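You operate a simulated robot arm through the tools that you are given. There is no shell and no other tool. Be economical: measure what you need, move in short steps, check, and stop when the job is done.

You run a simulated robot arm. Do the job below in one go: nothing can be reset, and whatever is moved stays where it is left.

TASK
Stack the small carton marked "Y235" from the top of the lamp table on top of the small carton marked "Y527".

Only the result counts: the job must be done as asked and must still hold three seconds after the hand-in. Knocking over, shifting, dropping, spilling or breaking anything else fails it.

THE ROBOT
A 7-joint arm with a two-finger parallel gripper, fixed in place. Base frame: the origin is at the foot of the arm, x ahead of it, y to its left, z up; the work surface is at about z = 86. Lengths are in cm, angles in degrees, forces in N, time in s.
With the tool pointing down near the work surface it reaches from about 24 to 68 cm from the base axis. Its first joint turns from -66.0 to 66.0 degrees. Payload 2.4 kg.
Tool frame: the origin (TCP) lies between the finger pads and is the grasp point; the fingertips stand 3 cm ahead of it; z points along the fingers, y is the line along which they close. The gripper opens to 9.4 cm. The fingers are 2.8 cm wide and 1 cm thick; the gripper's body (5 by 9.6 cm) begins 5.5 cm behind the TCP.
Orientation is that of the tool frame in the base frame, as a unit quaternion [w, x, y, z]. With the fingers straight down and closing along the base's y, the tool's x points along the base's -x, its y along +y and its z along -z.

THE INTERFACE
- The arm moves only by the tool step_arm. Its argument "increments" is a list of rows, each an object of numbers (a shift or turn left out is 0, a gripper value left out holds the last): "tx", "ty", "tz": the shift along the base's x, y, z in m; "wx", "wy", "wz": the turn, a rotation vector about the base's x, y, z in degrees; "jaw": the closure in counts, from 0 (fully open) to 255 (shut). In form: [{"tx": .., "ty": .., "tz": .., "wx": .., "wy": .., "wz": .., "jaw": ..}, ...]. A call has 1 to 12 rows; each row shifts and turns the commanded pose from where the row before left it. Rows are played at 5 a second. More than 5 cm and 8.6 degrees between two rows, or a gripper value outside its range, and nothing of the call is played. Where a pose cannot be reached the arm comes as near as it can. A force on the tool above 40 N (or 10 N above the force at the start of the call, whichever is more), or a blocked arm, ends the call early, and 0.2 s more pass. Each finger travels about 15.3 cm/s and halts on what it meets, pressing with about 24 N; the grip force reading is that of the motor and also rises with nothing between the fingers. The clock runs only during rows and for 0.2 s after the last one: add rows that do not move to give the fingers time. It gives the time, the measured TCP pose, the force on the tool (base axes), the opening and the grip force at its end, in the units of the frame above (readings bear some noise), and new pictures: "pictures" is both (left out), scene, wrist or none.
- Cameras (640 x 400 px; columns grow to the right, rows downward): "scene" is fixed at [5.66, 49.06, 146.36]; the picture's right is [-0.68, -0.73, 0.00], its down [-0.36, 0.34, -0.87] and it looks along [0.64, -0.59, -0.49] (base axes); focal length 326 px, centre (320, 200). "wrist" rides on the gripper at [-3.7, 0, -5.8] in the tool frame; the picture's right is [0.00, -1.00, 0.00], its down [0.97, 0.00, -0.24] and it looks along [0.24, 0.00, 0.97] (tool axes); focal length 218 px, centre (320, 200). There is no depth. A picture from a camera that has moved, and an enlarged one, comes with that camera's place and axes in the base frame and with its lens. The place of the scene camera against the robot may be out by one fixed shift of up to 2.5 cm in any direction.
- zoom(camera, box): a new picture of the part [left, top, right, bottom] of that camera's present view, enlarged. No time passes.
- job_done(): hands the job in; it is judged then, once.

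Go step by step. Nothing tells you positions but the pictures and the camera data: compare them with the known pose of the tool, close in by small moves and look again before you grip or let go. The budget is 90 turns and 170 pictures, counting those below and the enlarged ones. Unless the task says otherwise, let go and move clear before handing in, and close with one line.

The tools are called after "Request:" by a JSON object that holds its "op" and its "data". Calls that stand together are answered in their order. step_arm: Moves the arm, as the interface text tells. Its arguments: {"type":"object","properties":{"increments":{"type":"array"},"pictures":{"type":"string","enum":["both","scene","wrist","none"]}},"required":["increments"]} The other tools are called the same way: zoom (camera, box) takes an enlarged picture of a part of a camera's view; job_done () hands the job in.

At the start:

```text
clock: 0.0
position: [45.7, 1.43, 118.13]
orientation: [-0.001, 0.001, 1.0, -0.001]
wrist_force: [0.4, 0.0, -0.2]
gripper_width: 9.42
grasp_force: 0.1
```

scene: 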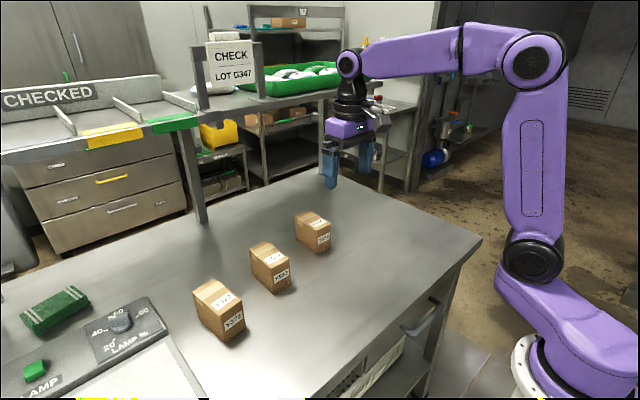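
wrist: 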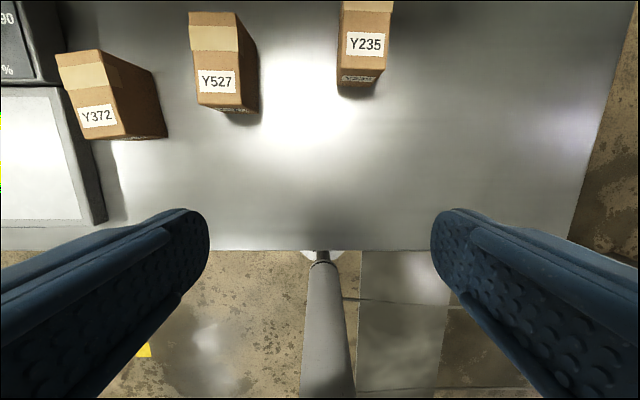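

I see three cartons on the table: Y372, Y527 (about x 60, y 15) and Y235 (about x 64, y -4). I'll move so the wrist camera is above them and measure more precisely.

Request:
{"op": "step_arm", "data": {"increments": [{"tx": 0.04, "ty": 0.01}, {"tx": 0.04, "ty": 0.01}, {"tx": 0.04, "ty": 0.01}, {}], "pictures": "wrist"}}

Request:
{"op": "zoom", "data": {"camera": "scene", "box": [180, 190, 350, 350]}}

```text
clock: 1.0
position: [57.97, 4.7, 118.18]
orientation: [0.0, 0.0, 1.0, -0.001]
wrist_force: [1.0, -1.4, -0.1]
gripper_width: 9.39
grasp_force: 0.1
camera wrist: at [61.7, 4.59, 124.06], right [0.0, -1.0, 0.0], down [-0.97, 0.0, 0.24], along [-0.24, 0.0, -0.97], focal length 218 px, centre (320, 200)
```

wrist: 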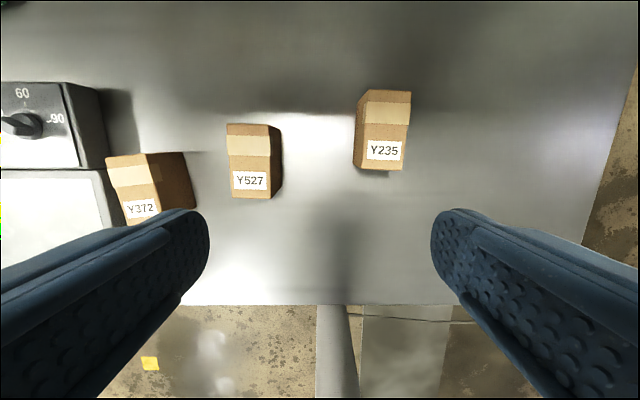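

```text
2.50 times, centred on (265, 270) of scene
camera zoom: at [5.66, 49.06, 146.36], right [-0.68, -0.73, 0.0], down [-0.36, 0.34, -0.87], along [0.64, -0.59, -0.49], focal length 814 px, centre (458, 25)
```

zoom: 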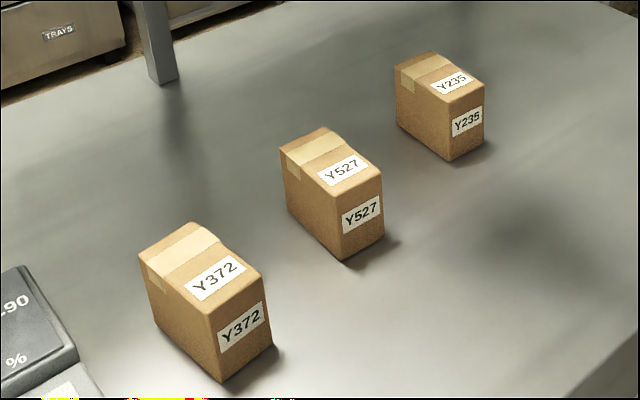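

Now I see all cartons from above; I'll enlarge the two that matter to measure corners.

Request:
{"op": "zoom", "data": {"camera": "wrist", "box": [340, 80, 420, 180]}}

Request:
{"op": "zoom", "data": {"camera": "wrist", "box": [215, 110, 295, 210]}}

```text
4.00 times, centred on (380, 130) of wrist
camera zoom: at [61.7, 4.59, 124.06], right [0.0, -1.0, 0.0], down [-0.97, 0.0, 0.24], along [-0.24, 0.0, -0.97], focal length 873 px, centre (80, 480)
```

zoom: 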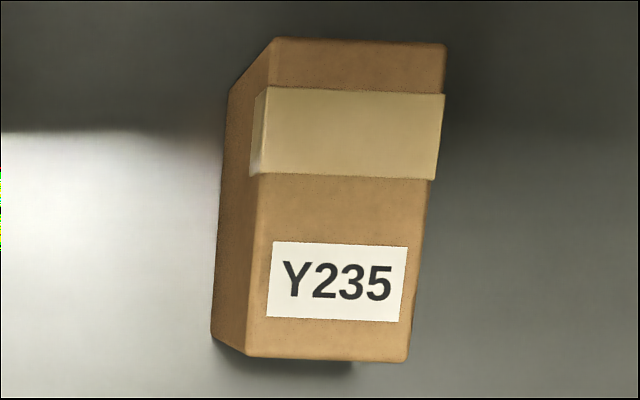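

```text
4.00 times, centred on (255, 160) of wrist
camera zoom: at [61.7, 4.59, 124.06], right [0.0, -1.0, 0.0], down [-0.97, 0.0, 0.24], along [-0.24, 0.0, -0.97], focal length 873 px, centre (580, 360)
```

zoom: 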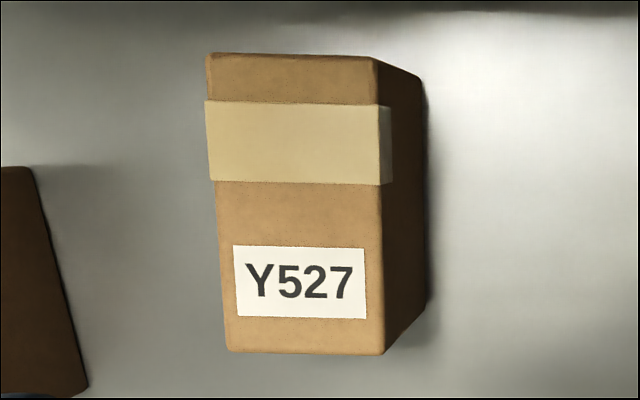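

Y235 is about 5.4 × 9.8 × 8.7 cm, centred near (63.5, -3.9), yaw about -2.4°. Y527 is the same size, centred near (59.6, 13.9), yaw about -1.7°. I move above Y235 and halfway down.

Request:
{"op": "step_arm", "data": {"increments": [{"tx": 0.028, "ty": -0.03, "wz": -2.4}, {"tx": 0.027, "ty": -0.03}, {"ty": -0.026}, {"tz": -0.04}, {"tz": -0.04}, {"tz": -0.04}, {}]}}

```text
clock: 2.6
position: [63.25, -4.22, 106.01]
orientation: [0.0, 0.021, 1.0, 0.0]
wrist_force: [0.3, -0.1, 0.4]
gripper_width: 9.42
grasp_force: 0.1
camera wrist: at [67.04, -4.23, 111.84], right [-0.04, -1.0, 0.0], down [-0.97, 0.04, 0.24], along [-0.24, 0.01, -0.97], focal length 218 px, centre (320, 200)
```

scene: 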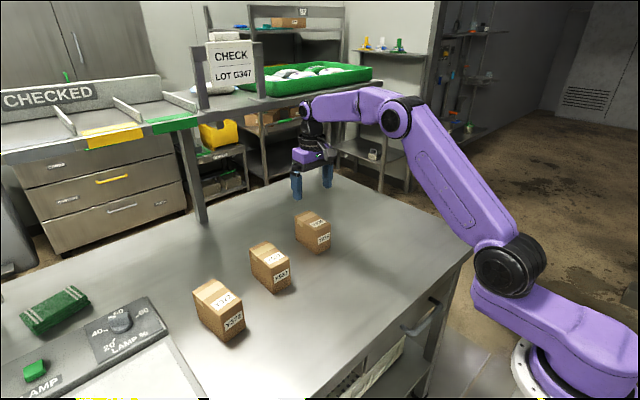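
wrist: 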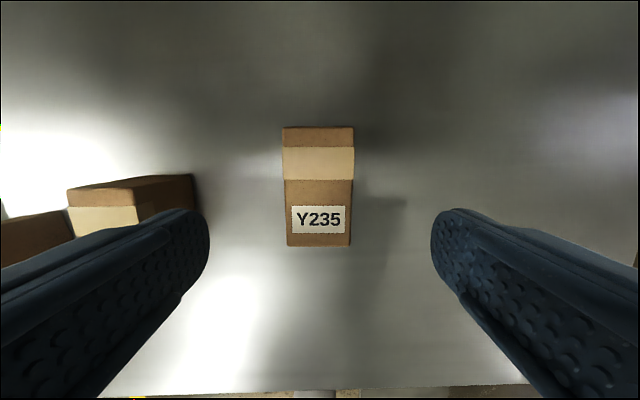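

Carton Y235 is centred between the fingers and aligned. I descend to TCP z ≈ 91.5 and look before gripping.

Request:
{"op": "step_arm", "data": {"increments": [{"tx": 0.002, "tz": -0.04}, {"tz": -0.04}, {"tz": -0.035}, {"tz": -0.03}, {}]}}

```text
clock: 3.8
position: [63.58, -4.01, 91.73]
orientation: [-0.001, 0.021, 1.0, 0.001]
wrist_force: [0.5, -0.2, -0.6]
gripper_width: 9.4
grasp_force: 0.0
camera wrist: at [67.29, -4.09, 97.52], right [-0.04, -1.0, 0.0], down [-0.97, 0.04, 0.24], along [-0.24, 0.01, -0.97], focal length 218 px, centre (320, 200)
```

scene: 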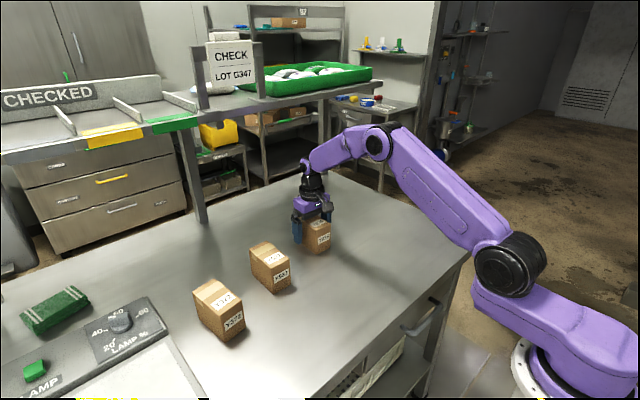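
wrist: 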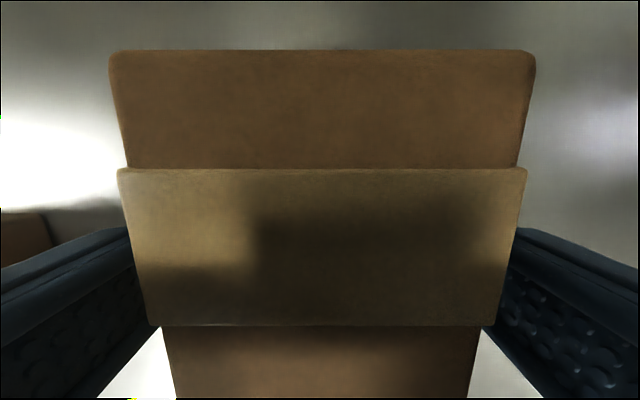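

The fingers straddle the carton evenly. I close the gripper, let it settle, and lift slightly.

Request:
{"op": "step_arm", "data": {"increments": [{"jaw": 255}, {}, {}, {}, {"tz": 0.01}, {"tz": 0.02}, {}]}}

```text
clock: 5.4
position: [63.58, -4.05, 94.72]
orientation: [0.0, 0.022, 1.0, 0.0]
wrist_force: [0.6, -0.3, 0.2]
gripper_width: 6.01
grasp_force: 24.4
camera wrist: at [67.29, -4.11, 100.57], right [-0.04, -1.0, 0.0], down [-0.97, 0.04, 0.24], along [-0.24, 0.01, -0.97], focal length 218 px, centre (320, 200)
```

scene: 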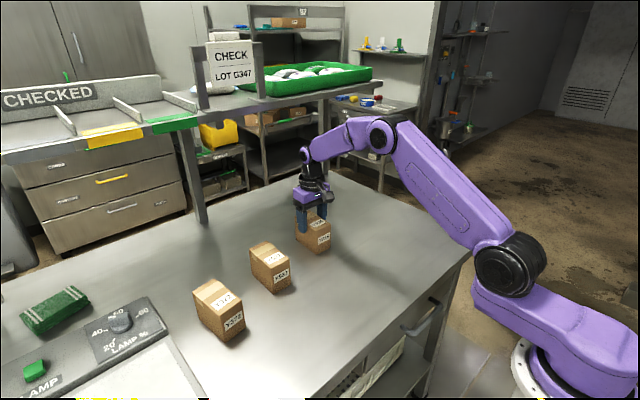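
wrist: 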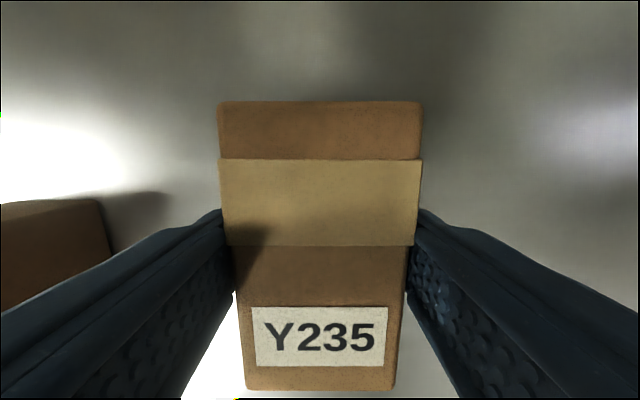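

The wrist picture suggests the carton may have stayed on the table while the fingers slid up. I look closer before doing anything else.

Request:
{"op": "zoom", "data": {"camera": "scene", "box": [270, 170, 360, 270]}}

Request:
{"op": "zoom", "data": {"camera": "wrist", "box": [180, 80, 460, 400]}}

```text
4.00 times, centred on (315, 220) of scene
camera zoom: at [5.66, 49.06, 146.36], right [-0.68, -0.73, 0.0], down [-0.36, 0.34, -0.87], along [0.64, -0.59, -0.49], focal length 1303 px, centre (340, 120)
```

zoom: 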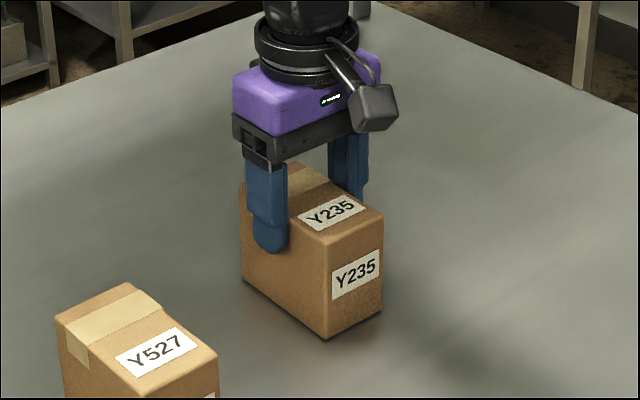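

```text
1.25 times, centred on (320, 240) of wrist
camera zoom: at [67.29, -4.11, 100.57], right [-0.04, -1.0, 0.0], down [-0.97, 0.04, 0.24], along [-0.24, 0.01, -0.97], focal length 273 px, centre (320, 150)
```

zoom: 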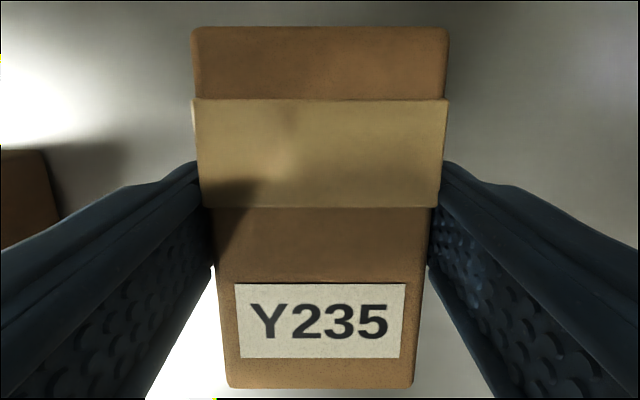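

The carton is still on the table: the fingers closed to 6.0 cm on the protruding tape band (carton itself ≈ 5.4 cm) and slid off it. I'll open, shift about 1.3 cm toward the base to grip bare cardboard, go down again and look.

Request:
{"op": "step_arm", "data": {"increments": [{"jaw": 0}, {}, {}, {"tx": -0.013}, {"tz": -0.017}, {"tz": -0.015}, {}]}}

Request:
{"op": "zoom", "data": {"camera": "scene", "box": [270, 170, 360, 270]}}

```text
clock: 7.0
position: [62.33, -4.15, 91.51]
orientation: [0.0, 0.021, 1.0, 0.0]
wrist_force: [0.1, 0.8, 0.1]
gripper_width: 9.38
grasp_force: 0.0
camera wrist: at [66.02, -4.21, 97.27], right [-0.04, -1.0, 0.0], down [-0.97, 0.04, 0.24], along [-0.24, 0.01, -0.97], focal length 218 px, centre (320, 200)
```

scene: 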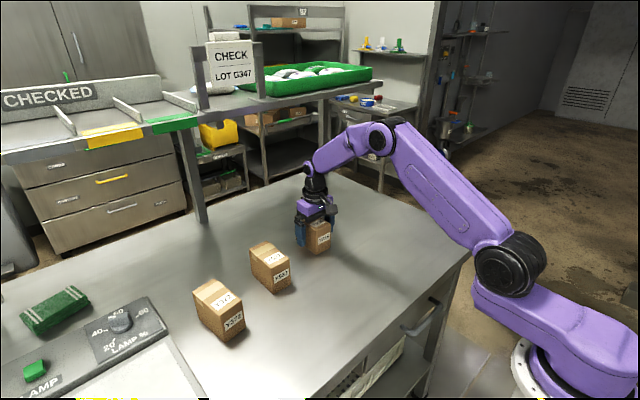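
wrist: 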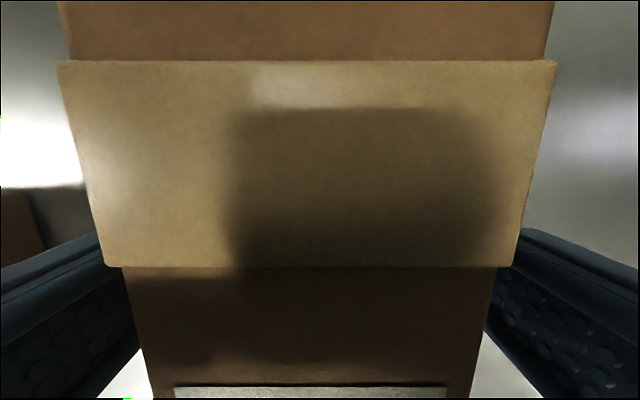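

```text
4.00 times, centred on (315, 220) of scene
camera zoom: at [5.66, 49.06, 146.36], right [-0.68, -0.73, 0.0], down [-0.36, 0.34, -0.87], along [0.64, -0.59, -0.49], focal length 1303 px, centre (340, 120)
```

zoom: 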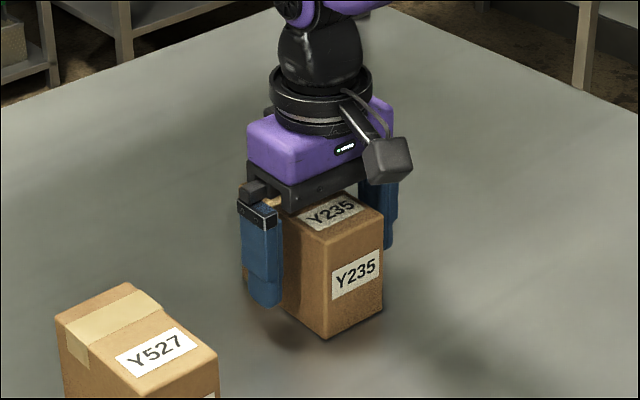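

The tape's front edge (x ≈ 64.3) is now clear of the fingers (up to x ≈ 63.7). I close and lift a little to test.

Request:
{"op": "step_arm", "data": {"increments": [{"jaw": 255}, {}, {}, {}, {}, {"tz": 0.01}, {"tz": 0.01}, {}], "pictures": "wrist"}}

Request:
{"op": "zoom", "data": {"camera": "scene", "box": [270, 170, 360, 270]}}

```text
clock: 8.8
position: [62.25, -4.21, 93.42]
orientation: [0.0, 0.021, 1.0, 0.0]
wrist_force: [-0.9, 0.9, -3.1]
gripper_width: 6.04
grasp_force: 24.3
camera wrist: at [65.97, -4.35, 99.33], right [-0.04, -1.0, 0.0], down [-0.97, 0.04, 0.24], along [-0.24, 0.01, -0.97], focal length 218 px, centre (320, 200)
```

wrist: 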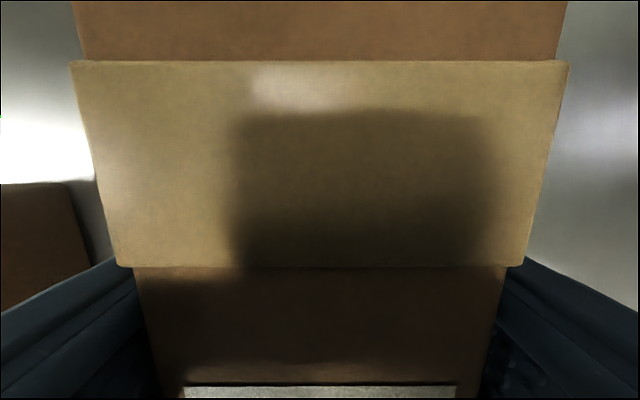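

```text
4.00 times, centred on (315, 220) of scene
camera zoom: at [5.66, 49.06, 146.36], right [-0.68, -0.73, 0.0], down [-0.36, 0.34, -0.87], along [0.64, -0.59, -0.49], focal length 1303 px, centre (340, 120)
```

zoom: 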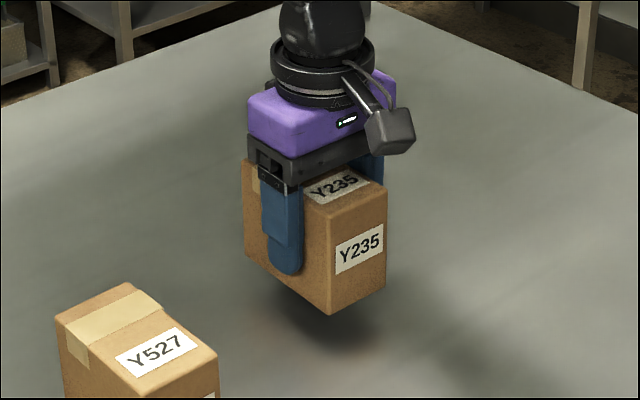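

Y235 is held and lifted (about 3 N weight). I raise it to about z 106 and carry it over Y527.

Request:
{"op": "step_arm", "data": {"increments": [{"tz": 0.03}, {"tz": 0.03}, {"tz": 0.03}, {"tz": 0.036}, {"tx": -0.01, "ty": 0.03}, {"tx": -0.01, "ty": 0.03}, {"tx": -0.01, "ty": 0.03, "wz": 0.7}, {"tx": -0.009, "ty": 0.03}, {"ty": 0.03}, {"ty": 0.03}, {}, {}]}}

Request:
{"op": "zoom", "data": {"camera": "scene", "box": [200, 150, 330, 310]}}

```text
clock: 11.4
position: [58.19, 14.02, 106.3]
orientation: [0.0, 0.014, 1.0, 0.0]
wrist_force: [-0.4, 0.3, -2.8]
gripper_width: 6.04
grasp_force: 24.3
camera wrist: at [61.93, 13.85, 112.1], right [-0.03, -1.0, 0.0], down [-0.97, 0.03, 0.24], along [-0.24, 0.01, -0.97], focal length 218 px, centre (320, 200)
```

scene: 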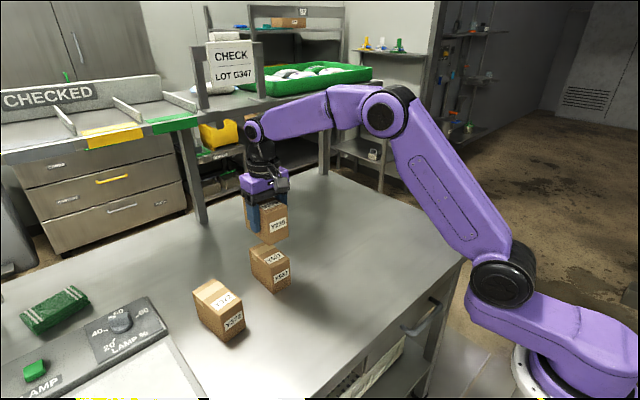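
wrist: 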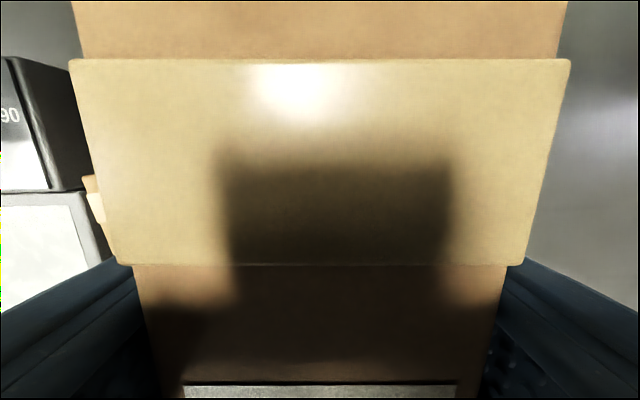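

```text
2.50 times, centred on (265, 230) of scene
camera zoom: at [5.66, 49.07, 146.36], right [-0.68, -0.73, 0.0], down [-0.36, 0.34, -0.87], along [0.64, -0.59, -0.49], focal length 814 px, centre (458, 125)
```

zoom: 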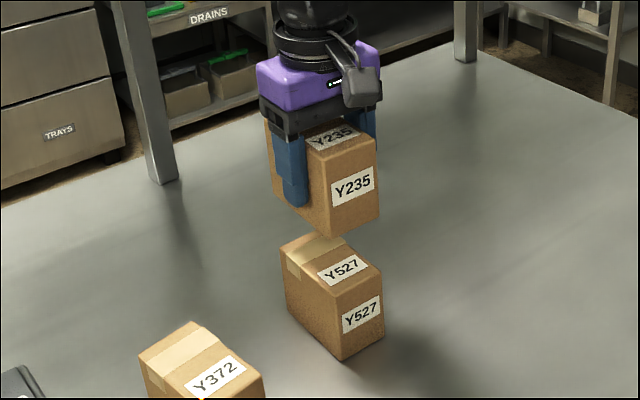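

The held carton is above Y527. I enlarge to compare the near corners of both cartons precisely.

Request:
{"op": "zoom", "data": {"camera": "scene", "box": [240, 190, 310, 250]}}

Request:
{"op": "zoom", "data": {"camera": "scene", "box": [240, 240, 310, 300]}}

```text
6.67 times, centred on (275, 220) of scene
camera zoom: at [5.66, 49.07, 146.36], right [-0.68, -0.73, 0.0], down [-0.36, 0.34, -0.87], along [0.64, -0.59, -0.49], focal length 2172 px, centre (620, 67)
```

zoom: 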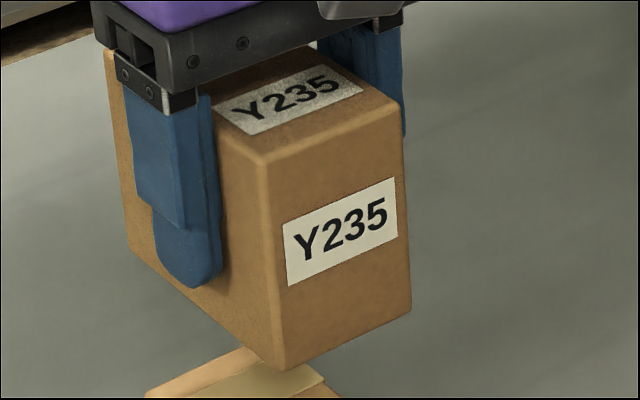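

```text
6.67 times, centred on (275, 270) of scene
camera zoom: at [5.66, 49.07, 146.36], right [-0.68, -0.73, 0.0], down [-0.36, 0.34, -0.87], along [0.64, -0.59, -0.49], focal length 2172 px, centre (620, -267)
```

zoom: 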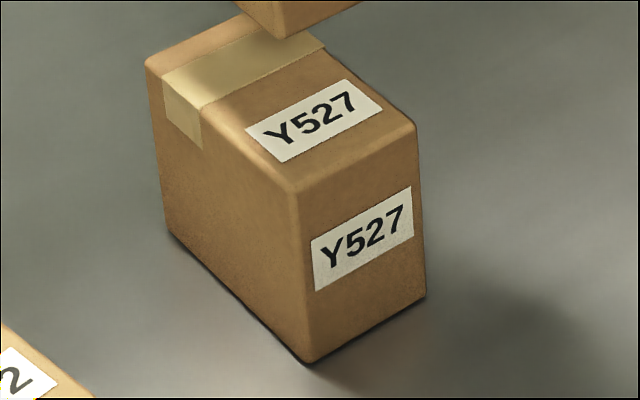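

The vertical edges of both cartons line up within a couple of millimetres. About 6.4 cm remains to contact; I lower to just above it, then creep.

Request:
{"op": "step_arm", "data": {"increments": [{"tz": -0.025}, {"tz": -0.02}, {"tz": -0.01}, {}, {"tz": -0.003}, {}], "pictures": "none"}}

Request:
{"op": "zoom", "data": {"camera": "scene", "box": [235, 220, 315, 300]}}

```text
clock: 12.8
position: [58.32, 13.94, 100.38]
orientation: [0.0, 0.015, 1.0, 0.0]
wrist_force: [-0.6, 0.1, -3.1]
gripper_width: 6.04
grasp_force: 24.2
```

```text
5.00 times, centred on (275, 260) of scene
camera zoom: at [5.66, 49.06, 146.36], right [-0.68, -0.73, 0.0], down [-0.36, 0.34, -0.87], along [0.64, -0.59, -0.49], focal length 1629 px, centre (545, -100)
```

zoom: 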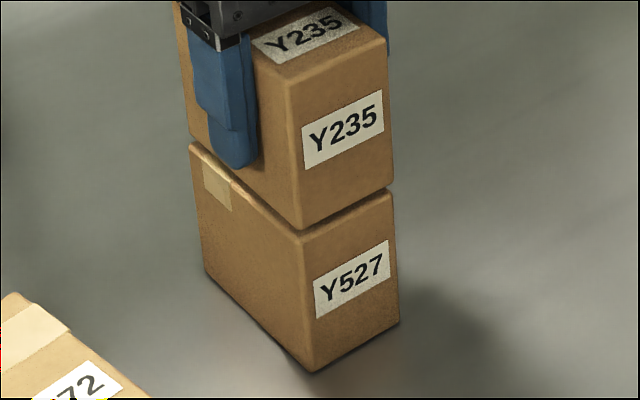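

The cartons align well with a few millimetres of gap left. I creep down in 1.5 mm steps, watching the force.

Request:
{"op": "step_arm", "data": {"increments": [{"tz": -0.0015}, {}, {"tz": -0.0015}, {}], "pictures": "none"}}

```text
clock: 13.8
position: [58.25, 13.93, 99.9]
orientation: [0.001, 0.015, 1.0, 0.001]
wrist_force: [0.1, -1.3, -2.1]
gripper_width: 6.02
grasp_force: 24.5
```

Request:
{"op": "step_arm", "data": {"increments": [{"tz": -0.001}, {}, {}], "pictures": "none"}}

Request:
{"op": "zoom", "data": {"camera": "scene", "box": [235, 220, 315, 300]}}

```text
clock: 14.6
position: [58.33, 13.84, 99.95]
orientation: [0.0, 0.015, 1.0, 0.0]
wrist_force: [-3.4, -1.0, 9.2]
gripper_width: 6.04
grasp_force: 23.7
```

```text
5.00 times, centred on (275, 260) of scene
camera zoom: at [5.63, 49.06, 146.36], right [-0.68, -0.73, 0.0], down [-0.36, 0.34, -0.87], along [0.64, -0.59, -0.49], focal length 1629 px, centre (545, -100)
```

zoom: 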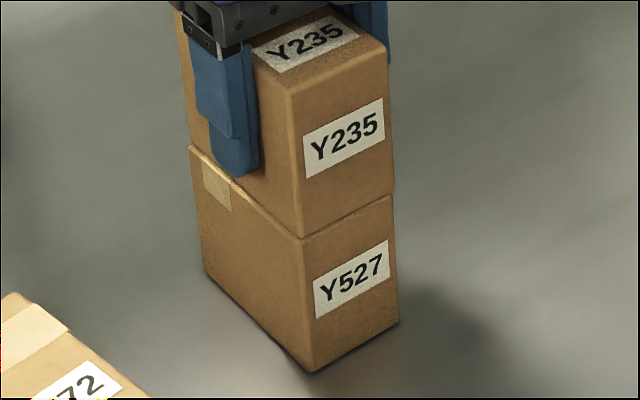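

Contact is made (+9 N) and the cartons sit flush. I relieve the press slightly and open the fingers.

Request:
{"op": "step_arm", "data": {"increments": [{"tz": 0.0007}, {}, {"jaw": 150}, {"jaw": 60}, {"jaw": 0}, {}, {}]}}

```text
clock: 16.2
position: [58.24, 13.88, 99.98]
orientation: [0.0, 0.015, 1.0, 0.0]
wrist_force: [0.5, -0.5, -1.1]
gripper_width: 9.39
grasp_force: 0.0
camera wrist: at [61.98, 13.8, 105.74], right [-0.03, -1.0, 0.0], down [-0.97, 0.03, 0.24], along [-0.24, 0.01, -0.97], focal length 218 px, centre (320, 200)
```

scene: 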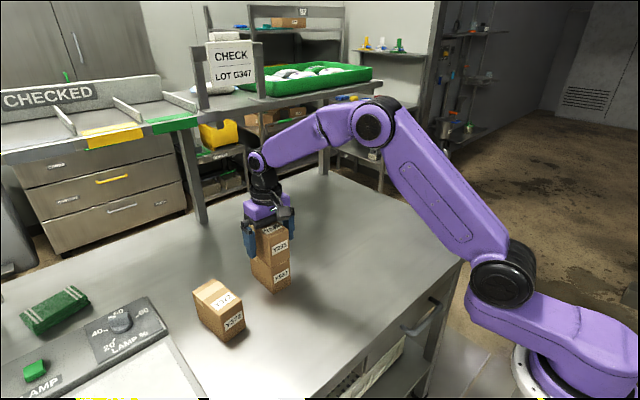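
wrist: 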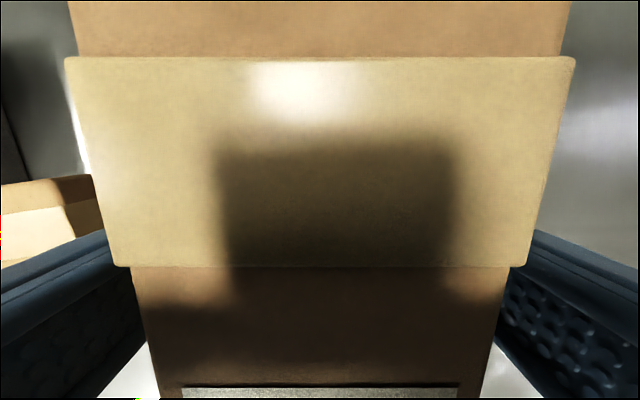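

The fingers are open and the stack stands. I lift straight up and check.

Request:
{"op": "step_arm", "data": {"increments": [{"tz": 0.02}, {"tz": 0.03}, {"tz": 0.04}, {"tz": 0.04}, {}]}}

Request:
{"op": "zoom", "data": {"camera": "scene", "box": [190, 200, 330, 350]}}

```text
clock: 17.4
position: [58.31, 13.67, 112.95]
orientation: [0.001, 0.015, 1.0, 0.001]
wrist_force: [0.5, 0.1, 0.2]
gripper_width: 9.41
grasp_force: 0.0
camera wrist: at [62.05, 13.72, 118.87], right [-0.03, -1.0, 0.0], down [-0.97, 0.03, 0.24], along [-0.24, 0.01, -0.97], focal length 218 px, centre (320, 200)
```

scene: 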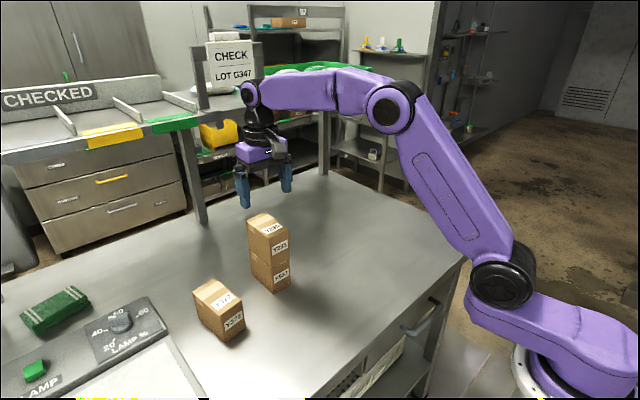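
wrist: 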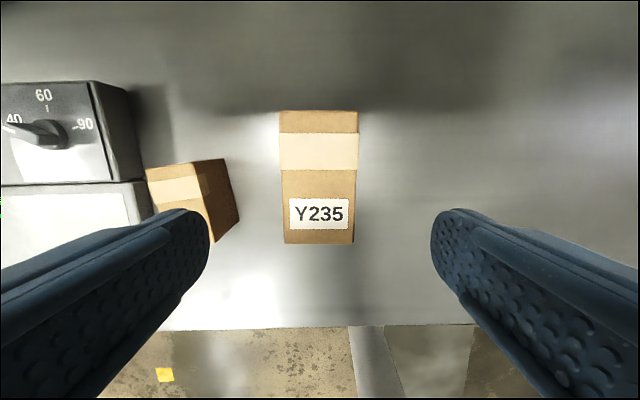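

```text
2.67 times, centred on (260, 275) of scene
camera zoom: at [5.66, 49.06, 146.36], right [-0.68, -0.73, 0.0], down [-0.36, 0.34, -0.87], along [0.64, -0.59, -0.49], focal length 869 px, centre (480, 0)
```

zoom: 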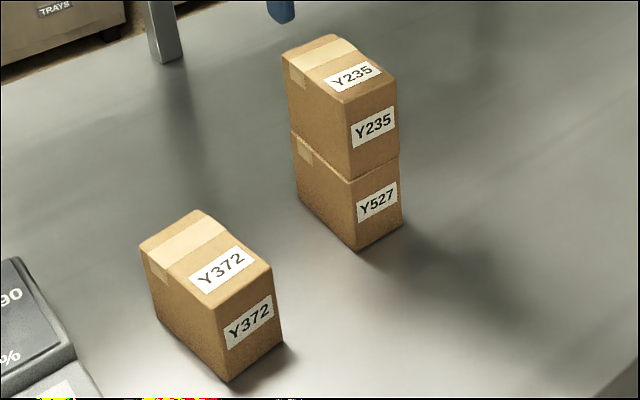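

Y235 stands squarely on Y527, the gripper is clear and nothing else has moved. I hand the job in.

Request:
{"op": "job_done", "data": {}}

```text
The job is handed in.
```

Carton Y235 is stacked squarely on Y527, the gripper is clear, nothing else appeared to move in the last pictures, and the job is handed in.
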